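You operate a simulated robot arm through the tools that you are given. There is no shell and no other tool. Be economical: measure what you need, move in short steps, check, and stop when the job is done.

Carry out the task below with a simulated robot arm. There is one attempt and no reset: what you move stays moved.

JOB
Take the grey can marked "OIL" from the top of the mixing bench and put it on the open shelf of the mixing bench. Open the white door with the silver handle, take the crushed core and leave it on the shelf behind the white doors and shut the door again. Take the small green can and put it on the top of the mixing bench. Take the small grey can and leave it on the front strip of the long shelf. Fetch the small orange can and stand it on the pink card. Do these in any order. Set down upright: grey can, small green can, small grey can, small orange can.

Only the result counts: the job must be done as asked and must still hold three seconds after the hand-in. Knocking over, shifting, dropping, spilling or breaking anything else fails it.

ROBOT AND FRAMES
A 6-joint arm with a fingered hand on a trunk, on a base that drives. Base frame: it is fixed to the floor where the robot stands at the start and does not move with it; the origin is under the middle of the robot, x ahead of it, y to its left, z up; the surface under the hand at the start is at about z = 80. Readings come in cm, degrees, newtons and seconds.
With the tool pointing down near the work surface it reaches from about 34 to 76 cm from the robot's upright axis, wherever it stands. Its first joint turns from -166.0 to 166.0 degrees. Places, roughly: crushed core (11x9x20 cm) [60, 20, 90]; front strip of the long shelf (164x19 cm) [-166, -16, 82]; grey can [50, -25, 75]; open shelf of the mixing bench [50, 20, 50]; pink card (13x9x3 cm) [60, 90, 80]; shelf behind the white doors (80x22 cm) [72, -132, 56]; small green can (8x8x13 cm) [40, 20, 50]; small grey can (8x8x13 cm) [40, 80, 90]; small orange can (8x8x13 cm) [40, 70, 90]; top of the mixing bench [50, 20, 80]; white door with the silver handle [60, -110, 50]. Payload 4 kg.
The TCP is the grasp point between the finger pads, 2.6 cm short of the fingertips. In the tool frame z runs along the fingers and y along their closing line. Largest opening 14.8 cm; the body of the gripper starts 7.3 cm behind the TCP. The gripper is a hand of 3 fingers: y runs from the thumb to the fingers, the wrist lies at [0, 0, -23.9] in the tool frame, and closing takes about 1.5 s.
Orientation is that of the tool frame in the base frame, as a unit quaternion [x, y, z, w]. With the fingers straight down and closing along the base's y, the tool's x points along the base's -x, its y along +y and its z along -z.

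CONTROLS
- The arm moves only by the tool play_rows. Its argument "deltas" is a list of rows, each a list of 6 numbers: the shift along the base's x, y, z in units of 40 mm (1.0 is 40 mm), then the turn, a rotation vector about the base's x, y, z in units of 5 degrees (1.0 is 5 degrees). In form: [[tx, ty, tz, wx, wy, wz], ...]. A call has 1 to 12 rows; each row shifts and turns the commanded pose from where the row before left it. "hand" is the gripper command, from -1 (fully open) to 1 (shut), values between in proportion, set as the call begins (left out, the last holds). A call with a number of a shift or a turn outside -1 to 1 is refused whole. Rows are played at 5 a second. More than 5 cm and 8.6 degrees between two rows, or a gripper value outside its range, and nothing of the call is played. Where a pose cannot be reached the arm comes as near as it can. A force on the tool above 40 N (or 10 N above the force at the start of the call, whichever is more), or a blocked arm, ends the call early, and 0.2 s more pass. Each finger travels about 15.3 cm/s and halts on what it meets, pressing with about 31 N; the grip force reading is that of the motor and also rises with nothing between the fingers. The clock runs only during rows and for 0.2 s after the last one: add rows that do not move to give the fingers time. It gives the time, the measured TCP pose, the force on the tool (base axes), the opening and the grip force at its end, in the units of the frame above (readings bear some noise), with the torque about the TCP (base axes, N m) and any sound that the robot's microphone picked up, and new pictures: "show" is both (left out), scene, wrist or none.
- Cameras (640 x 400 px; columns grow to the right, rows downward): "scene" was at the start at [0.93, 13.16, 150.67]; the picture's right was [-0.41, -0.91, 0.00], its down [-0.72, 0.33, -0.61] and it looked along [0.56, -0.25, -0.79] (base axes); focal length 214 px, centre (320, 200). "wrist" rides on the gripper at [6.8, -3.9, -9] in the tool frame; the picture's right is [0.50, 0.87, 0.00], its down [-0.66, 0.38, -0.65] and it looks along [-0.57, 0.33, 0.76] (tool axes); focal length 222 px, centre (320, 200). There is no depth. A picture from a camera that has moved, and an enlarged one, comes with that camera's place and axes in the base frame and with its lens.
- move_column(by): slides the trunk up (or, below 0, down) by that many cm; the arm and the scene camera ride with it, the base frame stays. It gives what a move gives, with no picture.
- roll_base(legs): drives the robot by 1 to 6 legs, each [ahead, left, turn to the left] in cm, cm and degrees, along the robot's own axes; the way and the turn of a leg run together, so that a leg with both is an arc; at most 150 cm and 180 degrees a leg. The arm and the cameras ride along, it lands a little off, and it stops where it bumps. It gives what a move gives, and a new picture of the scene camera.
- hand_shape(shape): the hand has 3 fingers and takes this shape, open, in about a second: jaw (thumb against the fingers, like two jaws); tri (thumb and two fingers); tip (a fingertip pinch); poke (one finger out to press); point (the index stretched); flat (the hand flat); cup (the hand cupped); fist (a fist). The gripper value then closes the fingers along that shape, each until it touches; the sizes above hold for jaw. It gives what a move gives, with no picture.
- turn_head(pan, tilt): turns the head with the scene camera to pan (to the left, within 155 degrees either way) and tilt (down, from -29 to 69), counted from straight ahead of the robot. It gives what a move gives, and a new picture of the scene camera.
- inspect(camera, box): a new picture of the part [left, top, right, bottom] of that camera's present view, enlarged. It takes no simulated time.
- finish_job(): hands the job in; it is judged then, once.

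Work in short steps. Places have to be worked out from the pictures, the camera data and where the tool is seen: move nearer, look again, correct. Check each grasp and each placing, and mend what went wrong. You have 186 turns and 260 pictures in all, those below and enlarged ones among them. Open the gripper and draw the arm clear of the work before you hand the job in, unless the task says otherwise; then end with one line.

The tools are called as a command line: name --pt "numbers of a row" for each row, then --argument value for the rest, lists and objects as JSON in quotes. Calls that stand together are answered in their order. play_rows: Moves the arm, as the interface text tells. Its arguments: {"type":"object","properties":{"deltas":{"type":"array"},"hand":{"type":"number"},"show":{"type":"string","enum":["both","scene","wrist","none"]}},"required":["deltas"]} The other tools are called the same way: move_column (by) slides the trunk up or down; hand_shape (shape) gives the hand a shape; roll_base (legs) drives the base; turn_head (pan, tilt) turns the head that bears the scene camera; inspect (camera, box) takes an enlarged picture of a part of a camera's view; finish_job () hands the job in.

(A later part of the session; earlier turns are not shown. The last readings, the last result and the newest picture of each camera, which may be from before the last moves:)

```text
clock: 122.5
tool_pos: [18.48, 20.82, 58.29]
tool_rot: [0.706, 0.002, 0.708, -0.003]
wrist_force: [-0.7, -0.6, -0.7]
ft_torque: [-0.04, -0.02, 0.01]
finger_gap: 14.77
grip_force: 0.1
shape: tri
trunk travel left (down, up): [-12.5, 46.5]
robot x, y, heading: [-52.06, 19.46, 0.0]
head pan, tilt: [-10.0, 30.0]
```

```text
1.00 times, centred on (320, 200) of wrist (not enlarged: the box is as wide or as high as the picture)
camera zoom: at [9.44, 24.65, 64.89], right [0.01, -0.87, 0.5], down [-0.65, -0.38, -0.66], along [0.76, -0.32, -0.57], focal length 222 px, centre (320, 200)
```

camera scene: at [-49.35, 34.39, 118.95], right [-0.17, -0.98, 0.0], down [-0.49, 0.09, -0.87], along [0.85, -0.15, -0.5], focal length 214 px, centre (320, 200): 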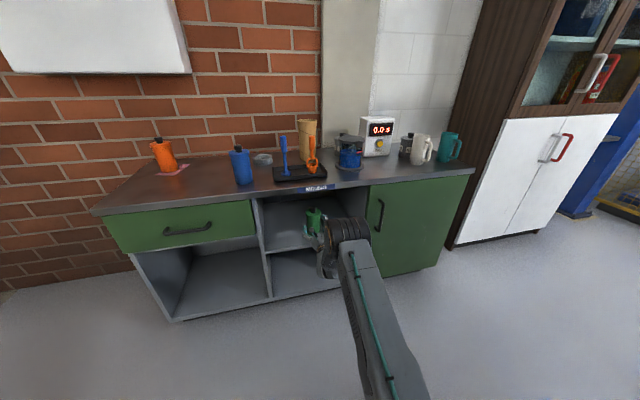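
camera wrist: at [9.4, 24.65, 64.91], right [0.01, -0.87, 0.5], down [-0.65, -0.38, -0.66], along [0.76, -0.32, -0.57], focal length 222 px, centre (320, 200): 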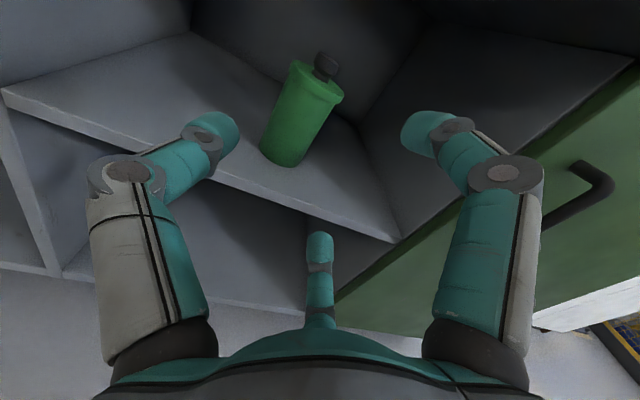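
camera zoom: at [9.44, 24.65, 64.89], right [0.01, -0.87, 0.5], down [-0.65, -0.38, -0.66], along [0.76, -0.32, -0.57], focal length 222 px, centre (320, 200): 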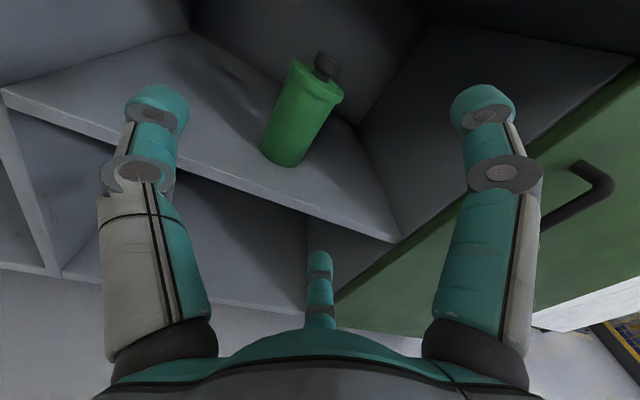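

All shapes share the 120° layout. So I roll the hand 90° to have the thumb on top and the two fingers closing from the sides.

hand_shape --shape "jaw"

play_rows --pt "0 0 0 1 0 0" --pt "0 0 0 1 0 0" --pt "0 0 0 1 0 0" --pt "0 0 0 1 0 0" --pt "0 0 0 1 0 0" --pt "0 0 0 1 0 0" --pt "0 0 0 1 0 0" --pt "0 0 0 1 0 0" --pt "0 0 0 1 0 0" --show "none" --hand -0.7

play_rows --pt "0 0 0 1 0 0" --pt "0 0 0 1 0 0" --pt "0 0 0 1 0 0" --pt "0 0 0 1 0 0" --pt "0 0 0 1 0 0" --pt "0 0 0 1 0 0" --pt "0 0 0 1 0 0" --pt "0 0 0 1 0 0" --pt "0 0 0 1 0 0"

```text
clock: 123.3
tool_pos: [18.47, 20.73, 58.25]
tool_rot: [0.707, 0.003, 0.707, -0.004]
wrist_force: [0.2, 0.3, 0.1]
ft_torque: [-0.02, 0.0, 0.02]
finger_gap: 14.78
grip_force: 0.0
shape: jaw
trunk travel left (down, up): [-12.5, 46.5]
robot x, y, heading: [-52.39, 19.85, 0.2]
head pan, tilt: [-10.0, 30.0]
```

```text
clock: 125.3
tool_pos: [18.6, 20.75, 58.45]
tool_rot: [0.651, -0.269, 0.655, -0.273]
wrist_force: [-0.4, 0.4, -1.4]
ft_torque: [0.01, -0.04, -0.01]
finger_gap: 12.6
grip_force: 0.0
shape: jaw
trunk travel left (down, up): [-12.5, 46.5]
robot x, y, heading: [-52.28, 19.65, -0.1]
head pan, tilt: [-10.0, 30.0]
```

```text
clock: 127.3
tool_pos: [31.96, 29.27, 67.81]
tool_rot: [0.56, -0.456, 0.548, -0.423]
wrist_force: [0.4, -0.3, -0.1]
ft_torque: [0.0, -0.03, 0.0]
finger_gap: 12.63
grip_force: 0.0
shape: jaw
out of reach, approached as far as the arm can: row 2, 3, 4, 5, 6, 7, 8, 9
trunk travel left (down, up): [-12.5, 46.5]
robot x, y, heading: [-52.25, 19.76, -0.0]
head pan, tilt: [-10.0, 30.0]
camera scene: at [-49.34, 34.36, 118.95], right [-0.17, -0.98, 0.0], down [-0.49, 0.09, -0.87], along [0.85, -0.15, -0.5], focal length 214 px, centre (320, 200)
camera wrist: at [23.14, 23.88, 73.49], right [-0.05, -0.68, -0.73], down [-0.66, 0.57, -0.49], along [0.75, 0.46, -0.48], focal length 222 px, centre (320, 200)
```

scene: 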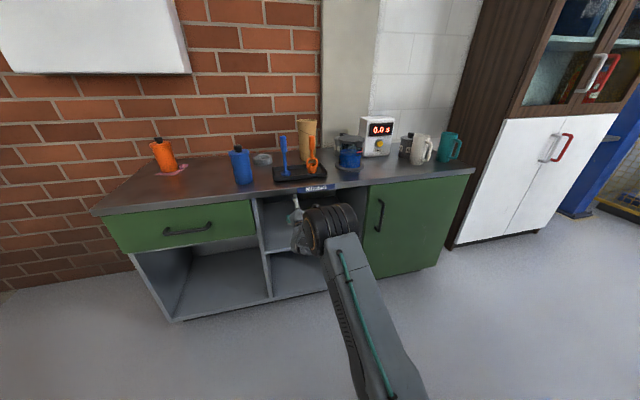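
wrist: 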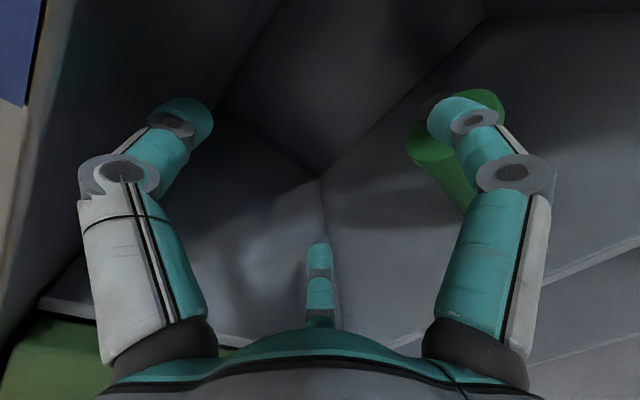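

Roll limit reached. New idea: approach pitched 45° down (roll as before), which grips round the can and still fits under the bench top. First withdraw straight back, then reorient.

play_rows --pt "-1 0 0 0 0 0" --pt "-1 0 0 0 0 0" --pt "-1 0 0 0 0 0" --pt "-1 0 0 0 0 0" --pt "-1 0 0 0 0 0" --pt "0 0 0 0 0 0" --show "none"

play_rows --pt "0 -0.15 0.15 -0.95 0.49 0.435" --pt "0 -0.15 0.15 -0.95 0.49 0.435" --pt "0 -0.15 0.15 -0.95 0.49 0.435" --pt "0 -0.15 0.15 -0.95 0.49 0.435" --pt "0 -0.15 0.15 -0.95 0.49 0.435" --pt "0 -0.15 0 -0.95 0.49 0.435" --pt "0 -0.15 0 -0.95 0.49 0.435" --pt "0 -0.15 0 -0.95 0.49 0.435" --pt "0 -0.15 0 -0.95 0.49 0.435" --pt "0 -0.15 0 -0.95 0.49 0.435" --pt "0 -0.15 0 -0.95 0.49 0.435" --pt "0 -0.15 0 -0.95 0.49 0.435" --show "none"

play_rows --pt "0 0 0 -0.95 0.49 0.435" --pt "0 0 0 -0.95 0.49 0.435" --pt "0 0 0 -0.95 0.49 0.435" --pt "0 0 0 0 0 0"

```text
clock: 128.8
tool_pos: [18.04, 36.26, 75.57]
tool_rot: [0.559, -0.452, 0.544, -0.433]
wrist_force: [-0.2, 0.4, 0.0]
ft_torque: [0.0, -0.02, 0.02]
finger_gap: 12.58
grip_force: 0.0
shape: jaw
out of reach, approached as far as the arm can: row 1, 2, 3, 4, 5
trunk travel left (down, up): [-12.5, 46.5]
robot x, y, heading: [-52.38, 19.4, 0.3]
head pan, tilt: [-10.0, 30.0]
```

```text
clock: 131.3
tool_pos: [18.13, 28.95, 78.24]
tool_rot: [0.89, -0.103, 0.43, -0.108]
wrist_force: [0.8, -0.1, 0.1]
ft_torque: [0.01, 0.03, 0.0]
finger_gap: 12.62
grip_force: 0.2
shape: jaw
trunk travel left (down, up): [-12.5, 46.5]
robot x, y, heading: [-52.62, 20.01, -0.1]
head pan, tilt: [-10.0, 30.0]
```

```text
clock: 132.3
tool_pos: [18.11, 28.86, 78.2]
tool_rot: [0.927, -0.005, 0.375, -0.014]
wrist_force: [0.0, 0.3, 0.3]
ft_torque: [0.01, 0.01, 0.01]
finger_gap: 12.58
grip_force: 0.1
shape: jaw
trunk travel left (down, up): [-12.5, 46.5]
robot x, y, heading: [-52.58, 19.76, 0.1]
head pan, tilt: [-10.0, 30.0]
camera scene: at [-49.35, 34.39, 118.95], right [-0.17, -0.98, 0.0], down [-0.49, 0.09, -0.87], along [0.85, -0.15, -0.5], focal length 214 px, centre (320, 200)
camera wrist: at [16.79, 32.47, 89.58], right [0.36, -0.88, 0.32], down [-0.93, -0.38, 0.0], along [0.12, -0.3, -0.95], focal length 222 px, centre (320, 200)
```

scene: 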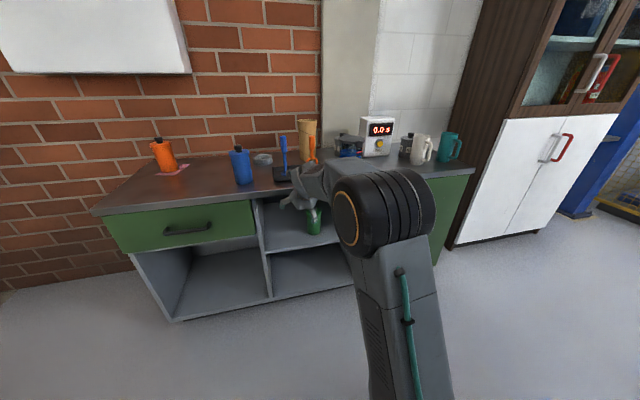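
wrist: 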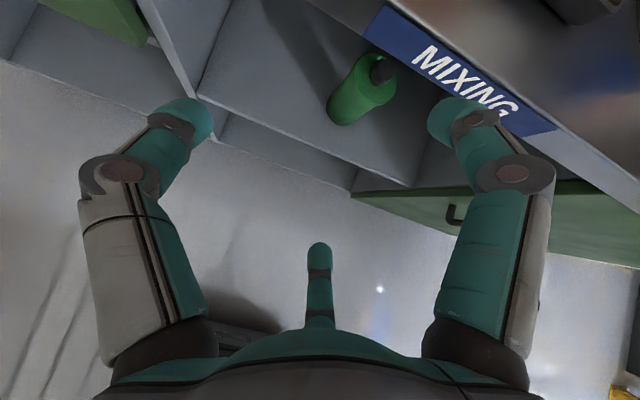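

The can still stands. A thumb-on-top roll should be reachable from the other side of the roll range (about 255° back). I back off 12 cm and spin the hand about its axis.

roll_base --legs '[[-14, 0, 0]]'

play_rows --pt "0 0 0 -1 0 1" --pt "0 0 0 -1 0 1" --pt "0 0 0 -1 0 1" --pt "0 0 0 -1 0 1" --pt "0 0 0 -1 0 1" --pt "0 0 0 -1 0 1" --pt "0 0 0 -1 0 1" --pt "0 0 0 -1 0 1" --pt "0 0 0 -1 0 1" --pt "0 0 0 -1 0 1" --pt "0 0 0 -1 0 1" --pt "0 0 0 -1 0 1" --show "none"

play_rows --pt "0 0 0 -1 0 1" --pt "0 0 0 -1 0 1" --pt "0 0 0 -1 0 1" --pt "0 0 0 -1 0 1" --pt "0 0 0 -1 0 1" --pt "0 0 0 -1 0 1" --pt "0 0 0 -1 0 1" --pt "0 0 0 -1 0 1" --pt "0 0 0 -1 0 1" --pt "0 0 0 -1 0 1" --pt "0 0 0 -1 0 1" --pt "0 0 0 -1 0 1" --show "none"

play_rows --pt "0 0 0 -1 0 1" --pt "0 0 0 -1 0 1" --pt "0 0 0 -1 0 1" --pt "0 0 0 -1 0 1" --pt "0 0 0 -1 0 1" --pt "0 0 0 -1 0 1" --pt "0 0 0 -1 0 1" --pt "0 0 0 -1 0 1" --pt "0 0 0 -1 0 1" --pt "0 0 0 0 0 0"

```text
clock: 133.7
tool_pos: [4.13, 28.75, 78.43]
tool_rot: [0.927, -0.006, 0.374, -0.014]
wrist_force: [0.0, 0.3, 0.5]
ft_torque: [-0.01, 0.0, -0.02]
finger_gap: 12.6
grip_force: 0.1
shape: jaw
trunk travel left (down, up): [-12.5, 46.5]
robot x, y, heading: [-66.14, 19.55, 0.0]
head pan, tilt: [-10.0, 30.0]
camera scene: at [-63.32, 34.39, 118.95], right [-0.17, -0.98, 0.0], down [-0.49, 0.09, -0.87], along [0.85, -0.15, -0.5], focal length 214 px, centre (320, 200)
```

scene: 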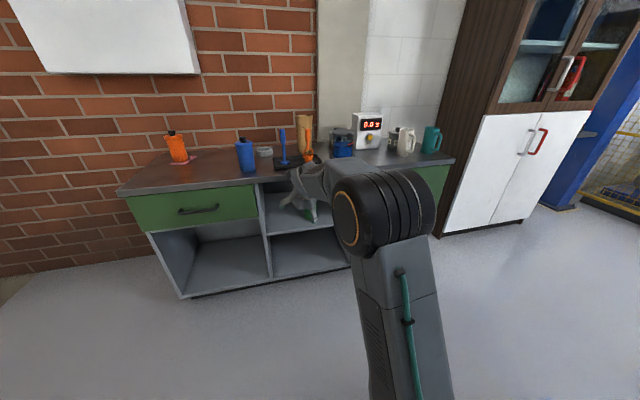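

```text
clock: 136.3
tool_pos: [4.28, 28.83, 78.37]
tool_rot: [0.693, 0.618, 0.271, 0.252]
wrist_force: [-0.1, 0.0, 0.0]
ft_torque: [-0.03, -0.01, 0.0]
finger_gap: 12.57
grip_force: 0.0
shape: jaw
trunk travel left (down, up): [-12.5, 46.5]
robot x, y, heading: [-66.46, 19.52, 0.0]
head pan, tilt: [-10.0, 30.0]
```

```text
clock: 138.9
tool_pos: [4.3, 28.79, 78.33]
tool_rot: [0.097, 0.916, 0.027, 0.388]
wrist_force: [-0.6, -0.5, 0.5]
ft_torque: [0.01, -0.05, 0.04]
finger_gap: 12.57
grip_force: 0.0
shape: jaw
trunk travel left (down, up): [-12.5, 46.5]
robot x, y, heading: [-66.37, 19.52, 0.2]
head pan, tilt: [-10.0, 30.0]
```

```text
clock: 141.1
tool_pos: [4.2, 28.91, 78.35]
tool_rot: [-0.404, 0.825, -0.175, 0.355]
wrist_force: [0.1, -0.2, 0.8]
ft_torque: [-0.02, 0.0, 0.03]
finger_gap: 12.63
grip_force: 0.0
shape: jaw
trunk travel left (down, up): [-12.5, 46.5]
robot x, y, heading: [-66.31, 19.97, -0.0]
head pan, tilt: [-10.0, 30.0]
camera scene: at [-63.33, 34.39, 118.95], right [-0.17, -0.98, 0.0], down [-0.49, 0.09, -0.87], along [0.85, -0.15, -0.5], focal length 214 px, centre (320, 200)
camera wrist: at [-3.07, 21.24, 83.72], right [-0.68, 0.14, -0.72], down [-0.4, 0.75, 0.52], along [0.61, 0.65, -0.46], focal length 222 px, centre (320, 200)
```

scene: 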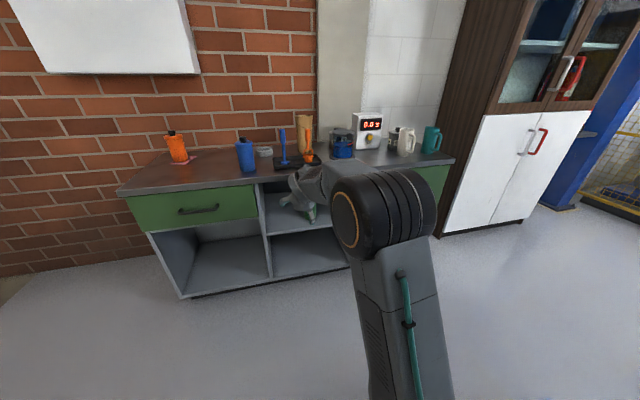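
wrist: 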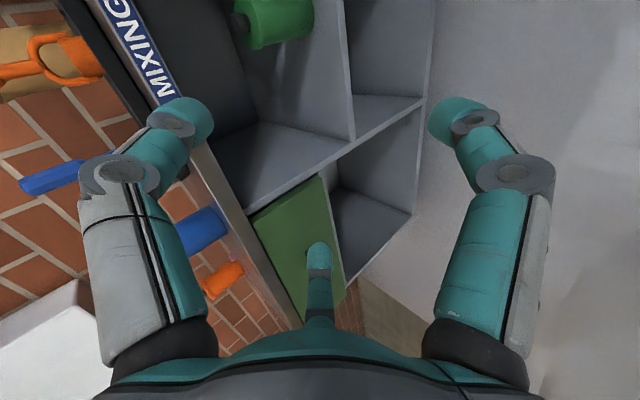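

Roll reached. Now pitch to horizontal while extending, then the last bit of roll.

play_rows --pt "0.4 -0.19 -0.4 0 0 0" --pt "0.4 -0.19 -0.4 0 -1 0" --pt "0.3 -0.19 -0.4 0 -1 0" --pt "0.3 -0.19 -0.4 0 -1 0" --pt "0.3 -0.19 -0.4 0 -1 0" --pt "0.3 -0.19 -0.4 0 -1 0" --pt "0.3 -0.19 -0.4 0 -1 0" --pt "0.3 -0.19 -0.4 0 -1 0" --pt "0.3 -0.19 -0.4 0 -1 0" --pt "0.3 -0.19 -0.4 0 -1 0" --pt "0 0 0 0 0 0" --show "none"

play_rows --pt "0 0 0 -1 0 0" --pt "0 0 0 -1 0 0" --pt "0 0 0 -1 0 0" --pt "0 0 0 -1 0 0" --pt "0 0 0 0 0 0"

```text
clock: 143.5
tool_pos: [20.68, 31.32, 71.4]
tool_rot: [-0.299, 0.671, -0.322, 0.597]
wrist_force: [0.0, -0.7, 0.7]
ft_torque: [-0.03, 0.01, 0.01]
finger_gap: 12.56
grip_force: 0.2
shape: jaw
out of reach, approached as far as the arm can: row 3, 4, 5, 7, 8, 9, 10
trunk travel left (down, up): [-12.5, 46.5]
robot x, y, heading: [-66.46, 19.74, -0.3]
head pan, tilt: [-10.0, 30.0]
```

```text
clock: 144.7
tool_pos: [21.52, 32.24, 71.91]
tool_rot: [-0.405, 0.599, -0.428, 0.541]
wrist_force: [-0.6, 0.0, -0.4]
ft_torque: [-0.03, 0.04, 0.01]
finger_gap: 12.57
grip_force: 0.0
shape: jaw
out of reach, approached as far as the arm can: row 1
trunk travel left (down, up): [-12.5, 46.5]
robot x, y, heading: [-66.13, 19.97, 0.1]
head pan, tilt: [-10.0, 30.0]
camera scene: at [-63.32, 34.39, 118.95], right [-0.17, -0.98, 0.0], down [-0.49, 0.09, -0.87], along [0.85, -0.15, -0.5], focal length 214 px, centre (320, 200)
camera wrist: at [12.13, 25.33, 73.96], right [-0.06, -0.21, -0.98], down [-0.6, 0.79, -0.13], along [0.79, 0.58, -0.18], focal length 222 px, centre (320, 200)
```

scene: 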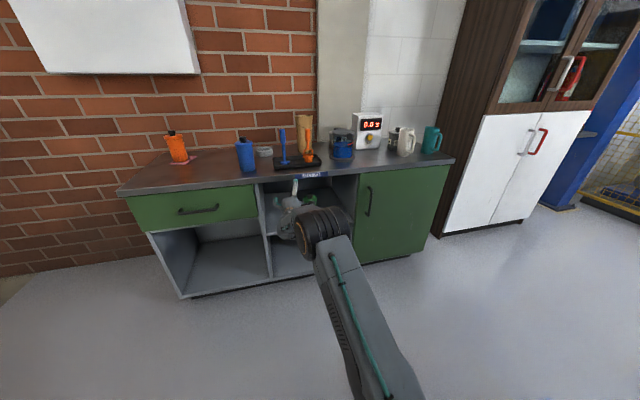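
wrist: 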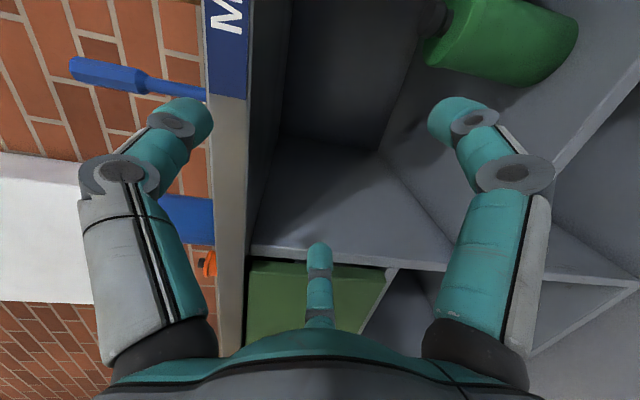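

Hand is horizontal with the thumb 72° up. Move back a little, then down and right to line up with the can.

play_rows --pt "-0.8 0 0 0 -0.2 0.3" --pt "0 -0.4 -0.7 0 -0.2 0.3" --pt "0 -0.5 -0.7 0 -0.1 0.2" --pt "0 -0.5 -0.7 0 0 0" --pt "0 -0.5 -0.7 0 0 0" --pt "0 -0.4 -0.4 0 0 0" --pt "0 0 0 0 0 0"

```text
clock: 146.3
tool_pos: [28.74, 35.61, 65.59]
tool_rot: [-0.415, 0.573, -0.419, 0.569]
wrist_force: [-0.4, 0.5, -0.5]
ft_torque: [0.0, -0.03, -0.01]
finger_gap: 12.58
grip_force: 0.0
shape: jaw
out of reach, approached as far as the arm can: row 1, 2, 3, 4, 5, 6
trunk travel left (down, up): [-12.5, 46.5]
robot x, y, heading: [-66.34, 19.24, 0.0]
head pan, tilt: [-10.0, 30.0]
camera scene: at [-63.32, 34.39, 118.95], right [-0.17, -0.98, 0.0], down [-0.49, 0.09, -0.87], along [0.85, -0.15, -0.5], focal length 214 px, centre (320, 200)
camera wrist: at [19.71, 28.0, 67.13], right [0.0, -0.21, -0.98], down [-0.65, 0.74, -0.16], along [0.76, 0.64, -0.14], focal length 222 px, centre (320, 200)
```

scene: 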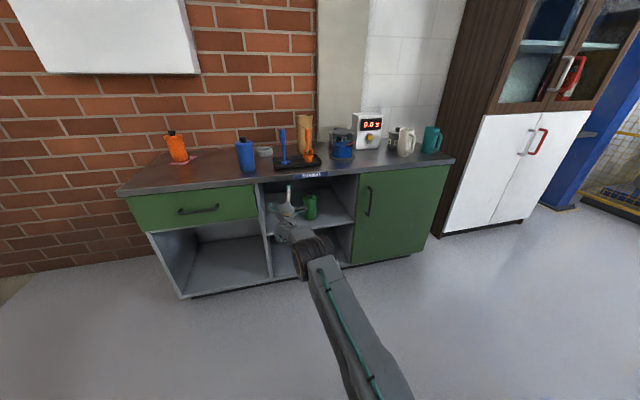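
wrist: 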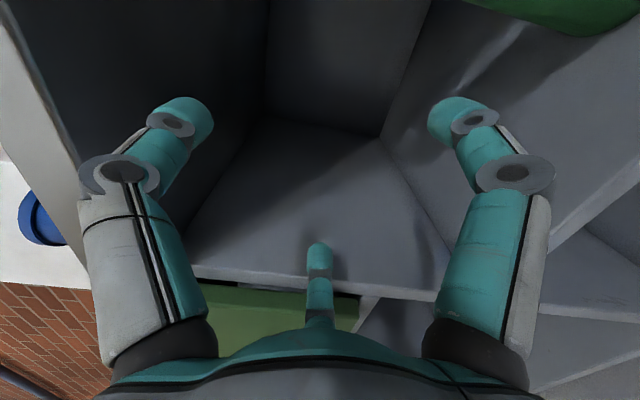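

At this roll the arm wants the hand left of its centre; I keep the arm posture and use base and trunk: back 14, right 14, trunk down 6.5.

roll_base --legs '[[-14, 0, 0], [0, -14.2, 0]]'

move_column --by -6.6

play_rows --pt "0 0 0 0 0 0" --pt "0 0 0 0 0 0" --hand -0.35

```text
clock: 148.6
tool_pos: [14.48, 20.39, 65.57]
tool_rot: [-0.413, 0.575, -0.42, 0.568]
wrist_force: [0.2, -0.4, 0.5]
ft_torque: [0.0, -0.01, -0.04]
finger_gap: 12.61
grip_force: 0.1
shape: jaw
trunk travel left (down, up): [-12.5, 46.5]
robot x, y, heading: [-80.89, 5.59, -0.6]
head pan, tilt: [-10.0, 30.0]
camera scene: at [-77.55, 20.07, 118.95], right [-0.18, -0.98, 0.0], down [-0.49, 0.09, -0.87], along [0.85, -0.16, -0.5], focal length 214 px, centre (320, 200)
```

scene: 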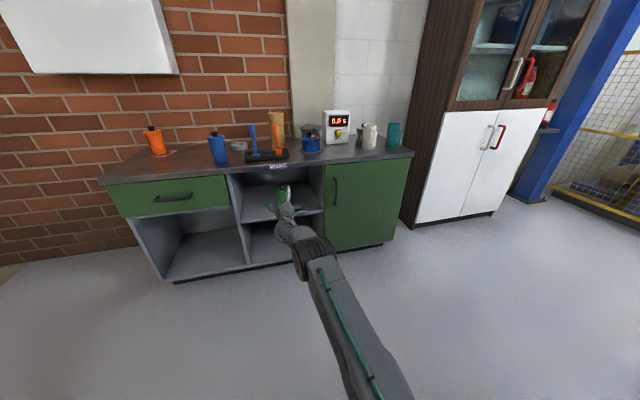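

```text
clock: 149.6
tool_pos: [14.49, 20.46, 59.04]
tool_rot: [-0.413, 0.575, -0.421, 0.568]
wrist_force: [-0.4, -0.2, 0.2]
ft_torque: [-0.05, 0.0, -0.04]
finger_gap: 12.58
grip_force: 0.0
shape: jaw
trunk travel left (down, up): [-5.9, 53.1]
robot x, y, heading: [-80.47, 5.55, -0.4]
head pan, tilt: [-10.0, 30.0]
```

```text
clock: 150.2
tool_pos: [14.51, 20.44, 58.9]
tool_rot: [-0.413, 0.575, -0.42, 0.568]
wrist_force: [0.6, 0.1, -0.2]
ft_torque: [-0.04, 0.02, 0.04]
finger_gap: 10.03
grip_force: 0.1
shape: jaw
trunk travel left (down, up): [-5.9, 53.1]
robot x, y, heading: [-80.7, 5.51, -0.7]
head pan, tilt: [-10.0, 30.0]
camera scene: at [-77.55, 20.07, 112.35], right [-0.18, -0.98, 0.0], down [-0.49, 0.09, -0.87], along [0.85, -0.16, -0.5], focal length 214 px, centre (320, 200)
camera wrist: at [5.41, 12.95, 60.55], right [-0.01, -0.21, -0.98], down [-0.64, 0.75, -0.16], along [0.76, 0.63, -0.14], focal length 222 px, centre (320, 200)
```

scene: 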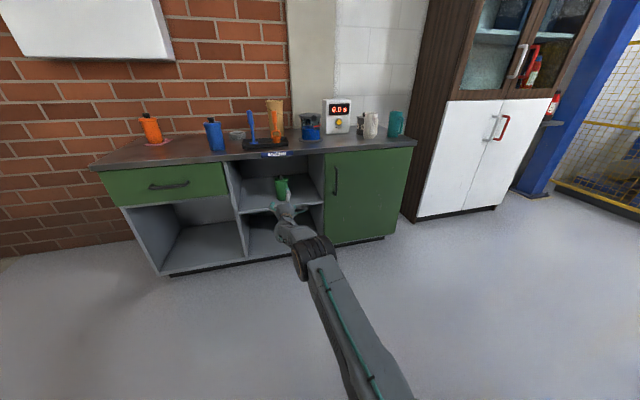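
wrist: 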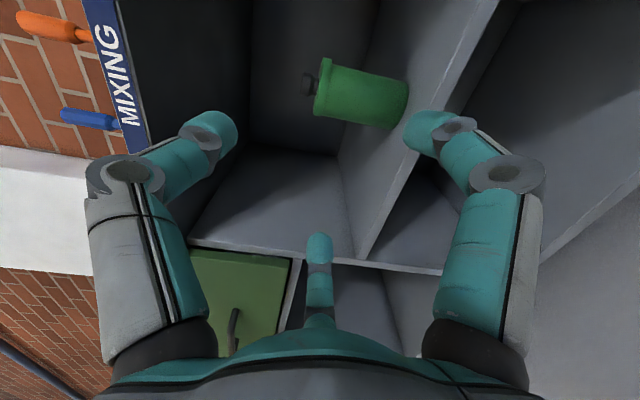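

The can now appears at y ≈ 20.4 (it shifted a little in the earlier tries), upright. Drive ahead 13 and right 1, then look again.

roll_base --legs '[[13, -1, 0.6]]'

inspect --camera "wrist" --box '[0, 0, 640, 400]'

```text
clock: 151.5
tool_pos: [27.12, 20.39, 58.88]
tool_rot: [-0.416, 0.572, -0.416, 0.571]
wrist_force: [0.9, -0.4, 0.1]
ft_torque: [-0.03, -0.01, -0.02]
finger_gap: 10.05
grip_force: 0.0
shape: jaw
trunk travel left (down, up): [-5.9, 53.1]
robot x, y, heading: [-67.85, 4.03, -0.1]
head pan, tilt: [-10.0, 30.0]
camera scene: at [-64.89, 19.06, 112.35], right [-0.17, -0.99, 0.0], down [-0.49, 0.09, -0.87], along [0.85, -0.15, -0.5], focal length 214 px, centre (320, 200)
```

scene: 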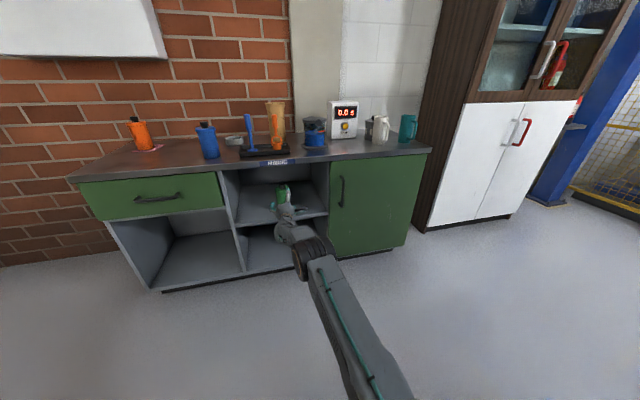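

```text
1.00 times, centred on (320, 200) of wrist (not enlarged: the box is as wide or as high as the picture)
camera zoom: at [18.14, 12.86, 60.55], right [0.0, -0.21, -0.98], down [-0.65, 0.74, -0.16], along [0.76, 0.64, -0.14], focal length 222 px, centre (320, 200)
```

zoom: 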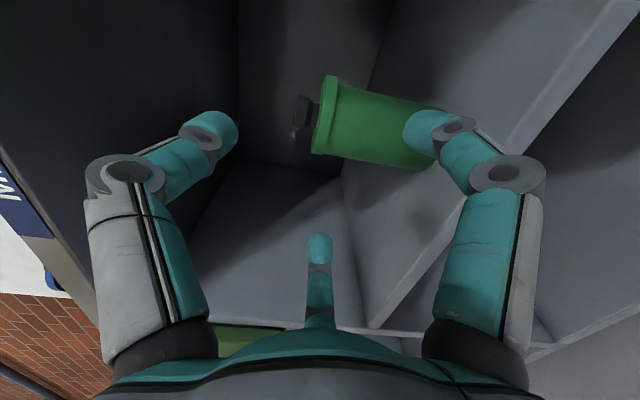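

Triangulated: can at (38.3, 20.6), cap top ≈ 61. Lower 1.5 and drive 7 ahead with 0.8 right.

move_column --by -1.5

roll_base --legs '[[6, -0.8, 0]]'

inspect --camera "wrist" --box '[0, 0, 640, 400]'

```text
clock: 152.1
tool_pos: [27.05, 20.5, 57.47]
tool_rot: [-0.417, 0.572, -0.416, 0.571]
wrist_force: [0.2, 0.2, 0.5]
ft_torque: [0.03, 0.03, 0.01]
finger_gap: 10.03
grip_force: 0.0
shape: jaw
trunk travel left (down, up): [-4.4, 54.6]
robot x, y, heading: [-68.08, 4.24, 0.4]
head pan, tilt: [-10.0, 30.0]
```

```text
clock: 153.1
tool_pos: [33.15, 19.64, 57.47]
tool_rot: [-0.417, 0.572, -0.417, 0.57]
wrist_force: [0.6, 0.7, -0.4]
ft_torque: [0.0, 0.03, -0.04]
finger_gap: 10.03
grip_force: 0.0
shape: jaw
trunk travel left (down, up): [-4.4, 54.6]
robot x, y, heading: [-61.92, 3.56, 0.1]
head pan, tilt: [-10.0, 30.0]
camera scene: at [-58.73, 18.27, 110.85], right [-0.17, -0.99, 0.0], down [-0.49, 0.09, -0.87], along [0.85, -0.15, -0.5], focal length 214 px, centre (320, 200)
```

scene: 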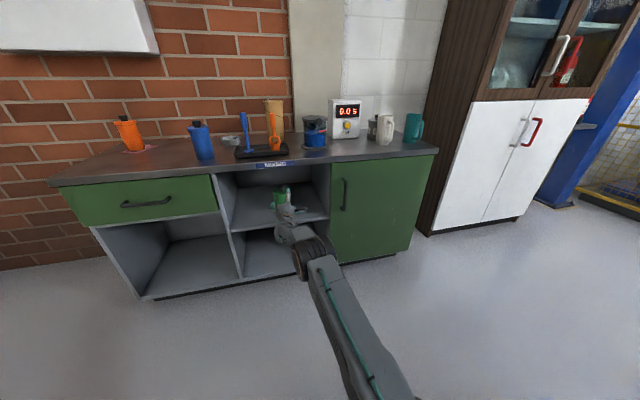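

```text
1.00 times, centred on (320, 200) of wrist (not enlarged: the box is as wide or as high as the picture)
camera zoom: at [24.31, 12.1, 59.05], right [0.0, -0.21, -0.98], down [-0.65, 0.74, -0.16], along [0.76, 0.64, -0.14], focal length 222 px, centre (320, 200)
```

zoom: 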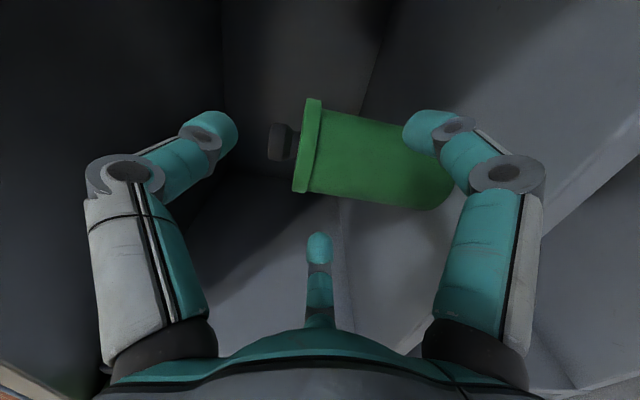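

Using the known can width, it sits at about (41, 21). Drive 7 ahead, 0.4 left.

roll_base --legs '[[7, 0.4, 0]]'

inspect --camera "wrist" --box '[0, 0, 640, 400]'

```text
clock: 154.1
tool_pos: [40.26, 20.16, 57.56]
tool_rot: [-0.417, 0.572, -0.417, 0.57]
wrist_force: [0.2, 0.4, 0.6]
ft_torque: [0.03, -0.01, -0.01]
finger_gap: 10.06
grip_force: 0.0
shape: jaw
trunk travel left (down, up): [-4.4, 54.6]
robot x, y, heading: [-54.49, 3.9, 0.0]
head pan, tilt: [-10.0, 30.0]
camera scene: at [-51.71, 18.69, 110.85], right [-0.17, -0.99, 0.0], down [-0.49, 0.09, -0.87], along [0.85, -0.15, -0.5], focal length 214 px, centre (320, 200)
```

scene: 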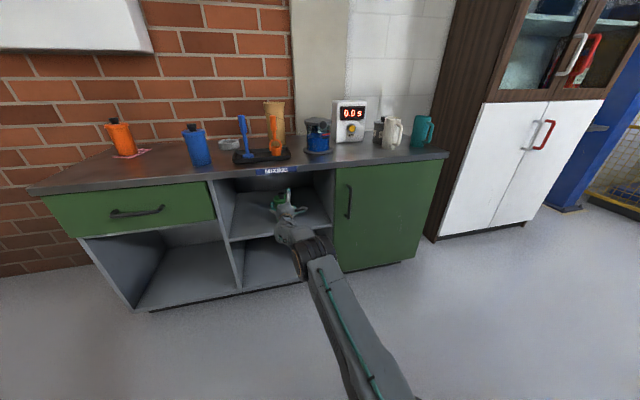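

```text
1.00 times, centred on (320, 200) of wrist (not enlarged: the box is as wide or as high as the picture)
camera zoom: at [31.32, 12.51, 59.05], right [0.0, -0.21, -0.98], down [-0.65, 0.74, -0.16], along [0.76, 0.64, -0.14], focal length 222 px, centre (320, 200)
```

zoom: 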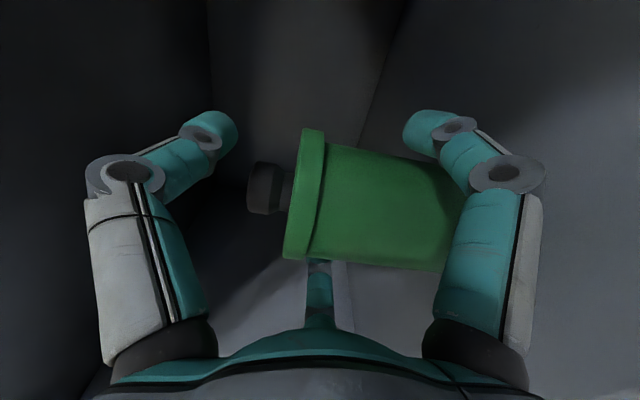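

Nearly there; 1.5 cm further, then close.

roll_base --legs '[[1.6, 0.3, 0]]'

play_rows --pt "0 0 0 0 0 0" --pt "0 0 0 0 0 0" --pt "0 0 0 0 0 0" --pt "0 0 0 0 0 0" --pt "0 0 0 0 0 0" --pt "0 0 0 0 0 0" --pt "0 0 0 0 0 0" --hand 1

```text
clock: 154.9
tool_pos: [41.86, 20.3, 57.52]
tool_rot: [-0.417, 0.571, -0.416, 0.571]
wrist_force: [-0.6, 0.6, 0.9]
ft_torque: [0.0, 0.02, -0.03]
finger_gap: 10.01
grip_force: 0.1
shape: jaw
trunk travel left (down, up): [-4.4, 54.6]
robot x, y, heading: [-53.26, 4.46, 0.2]
head pan, tilt: [-10.0, 30.0]
camera scene: at [-50.11, 18.98, 110.85], right [-0.17, -0.99, 0.0], down [-0.49, 0.09, -0.87], along [0.85, -0.15, -0.5], focal length 214 px, centre (320, 200)
```

scene: 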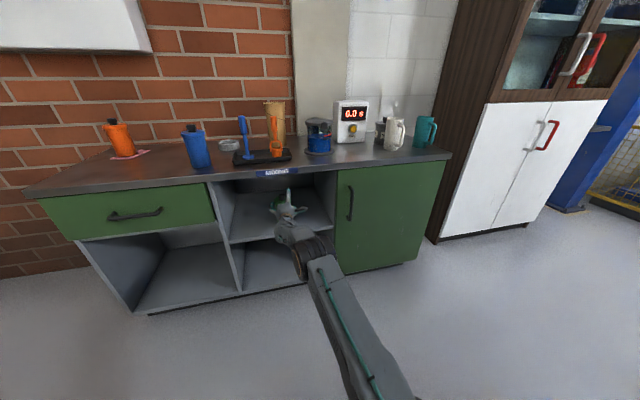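

```text
clock: 156.5
tool_pos: [41.92, 20.22, 57.66]
tool_rot: [-0.417, 0.572, -0.417, 0.57]
wrist_force: [3.6, -2.1, 9.9]
ft_torque: [0.02, -0.42, -0.07]
finger_gap: 4.65
grip_force: 30.8
shape: jaw
trunk travel left (down, up): [-4.4, 54.6]
robot x, y, heading: [-53.04, 3.89, 0.1]
head pan, tilt: [-10.0, 30.0]
camera scene: at [-50.18, 18.95, 110.86], right [-0.17, -0.99, 0.0], down [-0.49, 0.09, -0.87], along [0.85, -0.15, -0.5], focal length 214 px, centre (320, 200)
camera wrist: at [32.89, 12.75, 59.2], right [0.0, -0.21, -0.98], down [-0.65, 0.74, -0.16], along [0.76, 0.64, -0.14], focal length 222 px, centre (320, 200)
```

scene: 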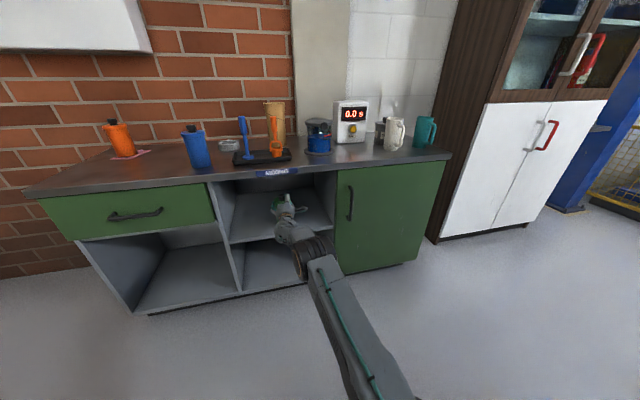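
wrist: 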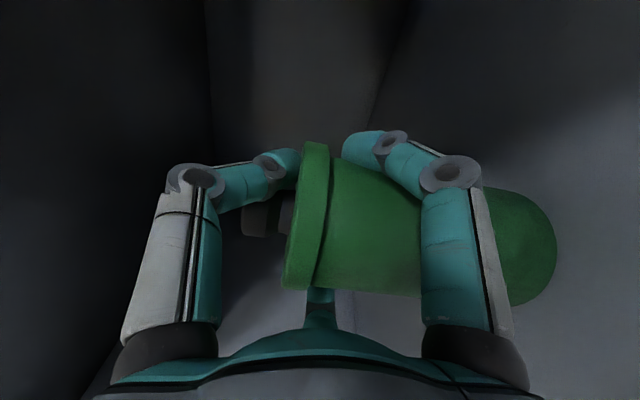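

Good cage: thumb above the flange beside the cap, fingers on the sides. Test lift of 2.5 cm with the trunk.

move_column --by 2.5

play_rows --pt "0 0 0 0 0 0" --show "wrist"

inspect --camera "scene" --box '[220, 150, 360, 270]'

```text
clock: 157.2
tool_pos: [41.96, 20.29, 59.72]
tool_rot: [-0.418, 0.573, -0.417, 0.569]
wrist_force: [0.9, 0.0, -5.4]
ft_torque: [-0.04, -0.01, 0.03]
finger_gap: 4.48
grip_force: 30.9
shape: jaw
trunk travel left (down, up): [-6.9, 52.1]
robot x, y, heading: [-53.09, 4.35, 0.2]
head pan, tilt: [-10.0, 30.0]
```

```text
clock: 157.6
tool_pos: [41.92, 20.42, 59.84]
tool_rot: [-0.417, 0.572, -0.417, 0.57]
wrist_force: [0.6, 0.0, -4.4]
ft_torque: [-0.02, 0.01, 0.0]
finger_gap: 4.47
grip_force: 31.0
shape: jaw
trunk travel left (down, up): [-6.9, 52.1]
robot x, y, heading: [-53.18, 4.46, 0.1]
head pan, tilt: [-10.0, 30.0]
camera wrist: at [32.94, 12.79, 61.49], right [0.0, -0.21, -0.98], down [-0.65, 0.74, -0.16], along [0.76, 0.64, -0.14], focal length 222 px, centre (320, 200)
```

wrist: 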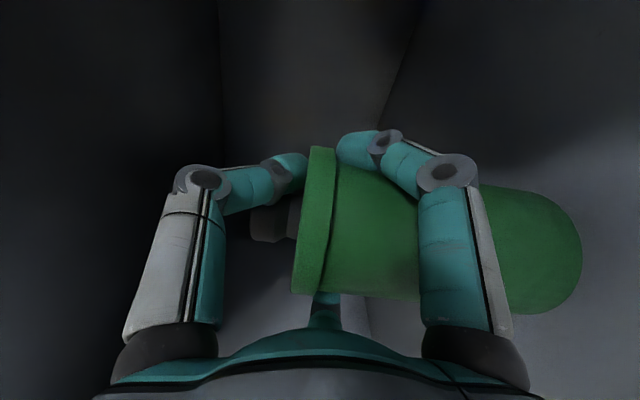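

```text
3.33 times, centred on (290, 210) of scene
camera zoom: at [-50.07, 18.99, 113.34], right [-0.17, -0.99, 0.0], down [-0.49, 0.09, -0.87], along [0.85, -0.15, -0.5], focal length 715 px, centre (420, 167)
```

zoom: 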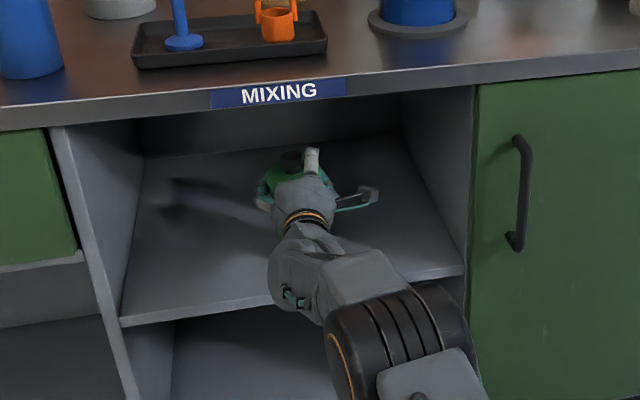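

The can is held (5 N). Back out 38 cm, then raise the trunk.

roll_base --legs '[[-38, 0, 0]]'

move_column --by 36

roll_base --legs '[[0, 50, 0]]'

turn_head --pan 10 --tilt 45

```text
clock: 159.9
tool_pos: [5.05, 20.22, 59.87]
tool_rot: [-0.417, 0.573, -0.416, 0.57]
wrist_force: [-0.1, -0.4, -4.9]
ft_torque: [-0.06, -0.02, 0.01]
finger_gap: 4.46
grip_force: 30.9
shape: jaw
trunk travel left (down, up): [-6.9, 52.1]
robot x, y, heading: [-90.02, 4.38, 0.1]
head pan, tilt: [-10.0, 30.0]
camera scene: at [-87.02, 18.91, 113.34], right [-0.17, -0.99, 0.0], down [-0.49, 0.09, -0.87], along [0.85, -0.15, -0.5], focal length 214 px, centre (320, 200)
```

scene: 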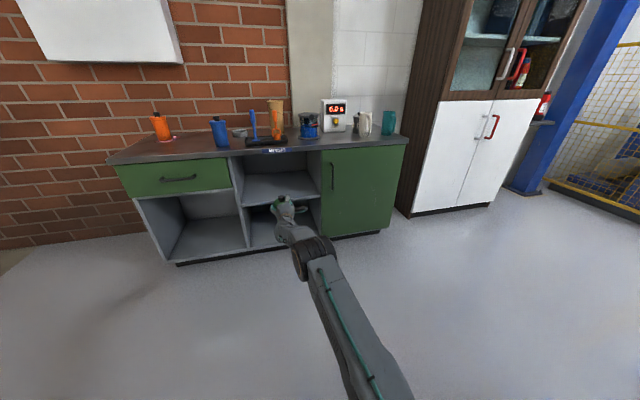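

```text
clock: 163.4
tool_pos: [5.04, 20.27, 95.98]
tool_rot: [-0.416, 0.573, -0.417, 0.57]
wrist_force: [-0.4, 0.0, -4.4]
ft_torque: [-0.06, -0.03, 0.01]
finger_gap: 4.48
grip_force: 31.5
shape: jaw
trunk travel left (down, up): [-42.9, 16.1]
robot x, y, heading: [-90.28, 4.05, -0.0]
head pan, tilt: [-10.0, 30.0]
```

```text
clock: 166.4
tool_pos: [5.4, 69.01, 95.91]
tool_rot: [-0.413, 0.575, -0.42, 0.567]
wrist_force: [0.4, 0.2, -5.2]
ft_torque: [-0.04, -0.04, -0.01]
finger_gap: 4.45
grip_force: 31.1
shape: jaw
trunk travel left (down, up): [-42.9, 16.1]
robot x, y, heading: [-89.66, 54.45, -0.9]
head pan, tilt: [-10.0, 30.0]
camera scene: at [-86.57, 68.91, 149.34], right [-0.18, -0.98, 0.0], down [-0.49, 0.09, -0.87], along [0.85, -0.16, -0.5], focal length 214 px, centre (320, 200)
```

scene: 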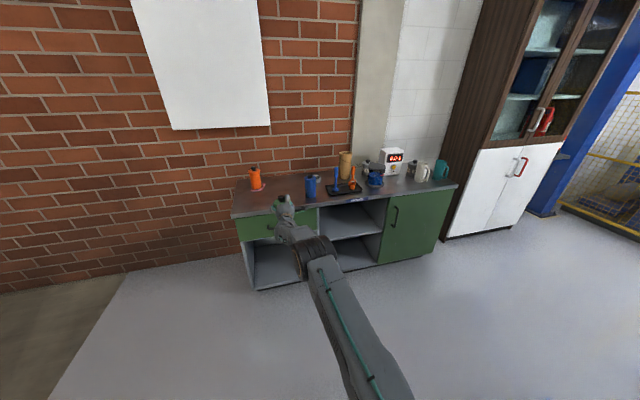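

```text
clock: 167.2
tool_pos: [5.46, 69.07, 95.97]
tool_rot: [-0.413, 0.575, -0.42, 0.567]
wrist_force: [0.2, 0.5, -4.2]
ft_torque: [-0.04, -0.02, -0.01]
finger_gap: 4.48
grip_force: 30.9
shape: jaw
trunk travel left (down, up): [-42.9, 16.1]
robot x, y, heading: [-89.95, 54.14, -0.7]
head pan, tilt: [10.0, 45.0]
camera scene: at [-87.43, 71.9, 147.09], right [0.16, -0.99, 0.0], down [-0.7, -0.11, -0.71], along [0.7, 0.11, -0.71], focal length 214 px, centre (320, 200)
```

scene: 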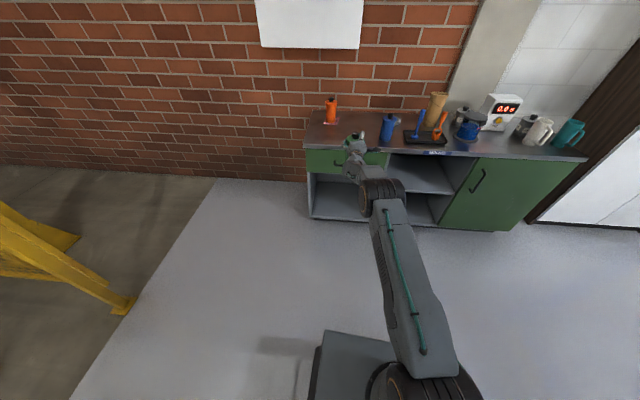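

Drive 33 cm ahead over the free bench front at (38, 69).

roll_base --legs '[[33, 0, 0.7]]'

move_column --by -4.5

inspect --camera "wrist" --box '[0, 0, 640, 400]'

inspect --camera "scene" --box '[280, 60, 440, 180]'

```text
clock: 169.4
tool_pos: [37.93, 71.39, 95.88]
tool_rot: [-0.419, 0.571, -0.414, 0.572]
wrist_force: [0.3, 0.1, -5.3]
ft_torque: [-0.04, -0.02, 0.02]
finger_gap: 4.49
grip_force: 31.0
shape: jaw
trunk travel left (down, up): [-42.9, 16.1]
robot x, y, heading: [-56.87, 54.37, 0.7]
head pan, tilt: [10.0, 45.0]
camera scene: at [-55.0, 71.98, 147.08], right [0.19, -0.98, 0.0], down [-0.7, -0.13, -0.71], along [0.69, 0.13, -0.71], focal length 214 px, centre (320, 200)
```

scene: 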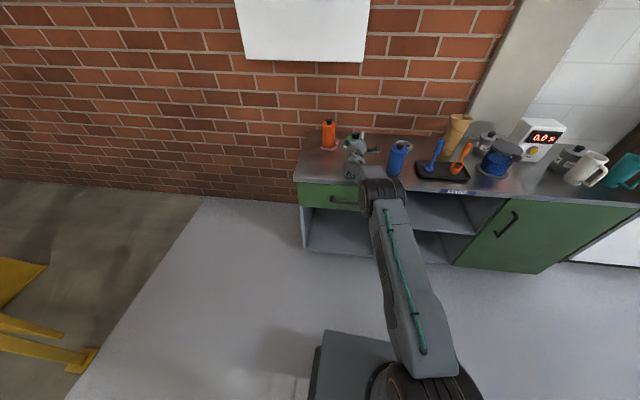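

```text
clock: 170.3
tool_pos: [37.81, 71.09, 91.97]
tool_rot: [-0.418, 0.569, -0.414, 0.575]
wrist_force: [0.9, -5.4, 12.8]
ft_torque: [0.02, -0.37, -0.06]
finger_gap: 4.47
grip_force: 31.0
shape: jaw
trunk travel left (down, up): [-38.4, 20.6]
robot x, y, heading: [-57.44, 54.0, 0.7]
head pan, tilt: [10.0, 45.0]
```

```text
1.00 times, centred on (320, 200) of wrist (not enlarged: the box is as wide or as high as the picture)
camera zoom: at [28.89, 63.49, 93.44], right [0.01, -0.21, -0.98], down [-0.66, 0.74, -0.16], along [0.75, 0.64, -0.13], focal length 222 px, centre (320, 200)
```

zoom: 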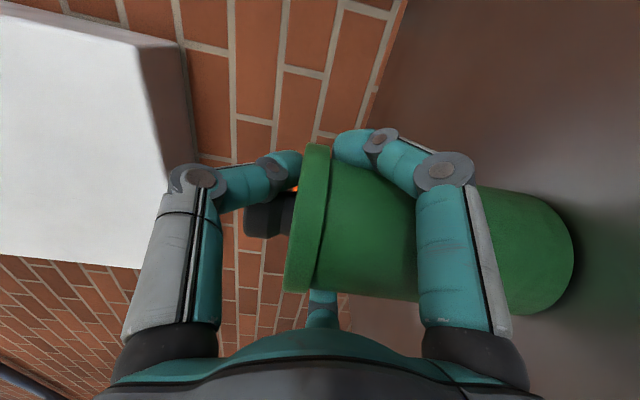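

```text
3.33 times, centred on (360, 120) of scene
camera zoom: at [-55.21, 71.88, 142.62], right [0.19, -0.98, 0.0], down [-0.69, -0.13, -0.71], along [0.7, 0.13, -0.71], focal length 715 px, centre (187, 467)
```

zoom: 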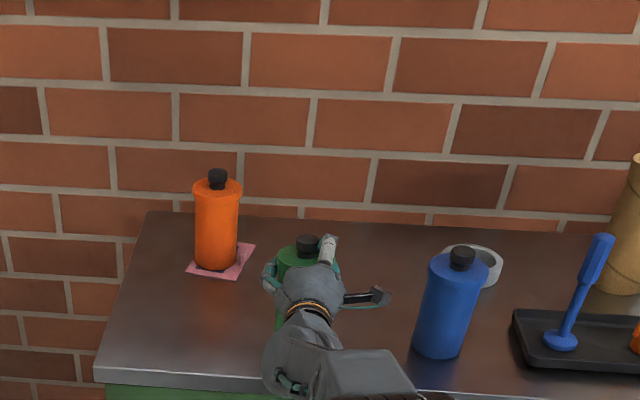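

Contact with the bench (TCP 92). Ease up 0.4 cm and release.

move_column --by 0.5

play_rows --pt "0 0 0 0 0 0" --pt "0 0 0 0 0 0" --pt "0 0 0 0 0 0" --pt "0 0 0 0 0 0" --pt "0 0 0 0 0 0" --pt "0 0 0 0 0 0" --hand -0.5

```text
clock: 170.8
tool_pos: [37.86, 71.19, 92.0]
tool_rot: [-0.419, 0.571, -0.414, 0.573]
wrist_force: [0.8, -4.3, 9.2]
ft_torque: [-0.05, -0.35, -0.04]
finger_gap: 4.49
grip_force: 31.6
shape: jaw
trunk travel left (down, up): [-38.9, 20.1]
robot x, y, heading: [-57.1, 54.2, 0.8]
head pan, tilt: [10.0, 45.0]
```

```text
clock: 172.2
tool_pos: [37.95, 71.35, 91.92]
tool_rot: [-0.42, 0.571, -0.413, 0.572]
wrist_force: [-0.4, 0.5, 0.4]
ft_torque: [0.04, 0.01, -0.01]
finger_gap: 11.1
grip_force: 0.1
shape: jaw
trunk travel left (down, up): [-38.9, 20.1]
robot x, y, heading: [-56.94, 54.15, 0.7]
head pan, tilt: [10.0, 45.0]
camera scene: at [-55.05, 71.97, 143.08], right [0.19, -0.98, 0.0], down [-0.69, -0.13, -0.71], along [0.69, 0.13, -0.71], focal length 214 px, centre (320, 200)
camera wrist: at [28.97, 63.63, 93.52], right [0.0, -0.21, -0.98], down [-0.66, 0.73, -0.16], along [0.75, 0.65, -0.14], focal length 222 px, centre (320, 200)
```

scene: 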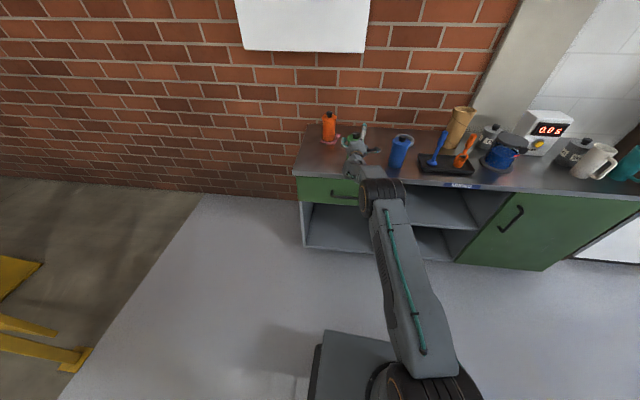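
wrist: 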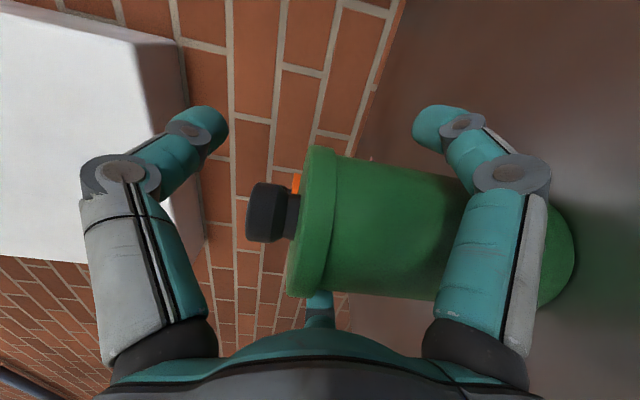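

Released and standing. Back straight out.

roll_base --legs '[[-32, 0, 0]]'

inspect --camera "scene" --box '[280, 60, 560, 220]'

```text
clock: 174.4
tool_pos: [5.37, 70.94, 91.93]
tool_rot: [-0.42, 0.571, -0.414, 0.572]
wrist_force: [0.0, 0.5, -0.3]
ft_torque: [-0.03, 0.03, 0.0]
finger_gap: 11.09
grip_force: 0.1
shape: jaw
trunk travel left (down, up): [-38.9, 20.1]
robot x, y, heading: [-89.57, 54.15, 0.7]
head pan, tilt: [10.0, 45.0]
camera scene: at [-87.62, 71.56, 143.09], right [0.19, -0.98, 0.0], down [-0.69, -0.13, -0.71], along [0.69, 0.13, -0.71], focal length 214 px, centre (320, 200)
```

scene: 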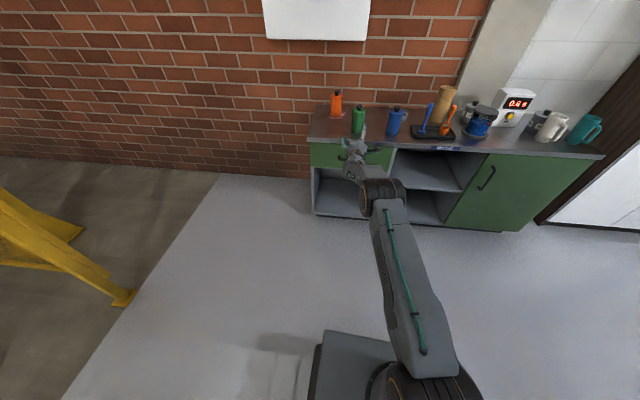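

```text
2.29 times, centred on (420, 140) of scene
camera zoom: at [-87.62, 71.56, 143.09], right [0.19, -0.98, 0.0], down [-0.69, -0.13, -0.71], along [0.69, 0.13, -0.71], focal length 490 px, centre (91, 337)
```

zoom: 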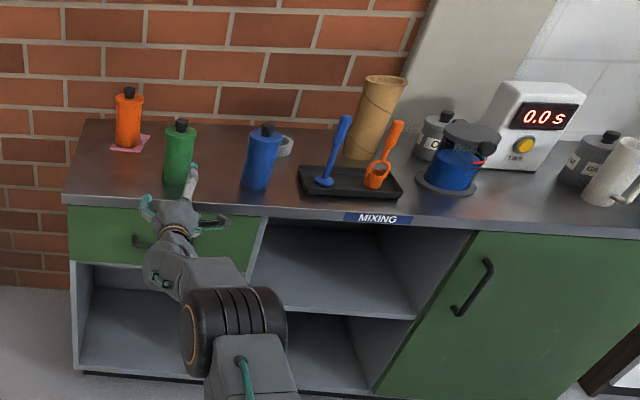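

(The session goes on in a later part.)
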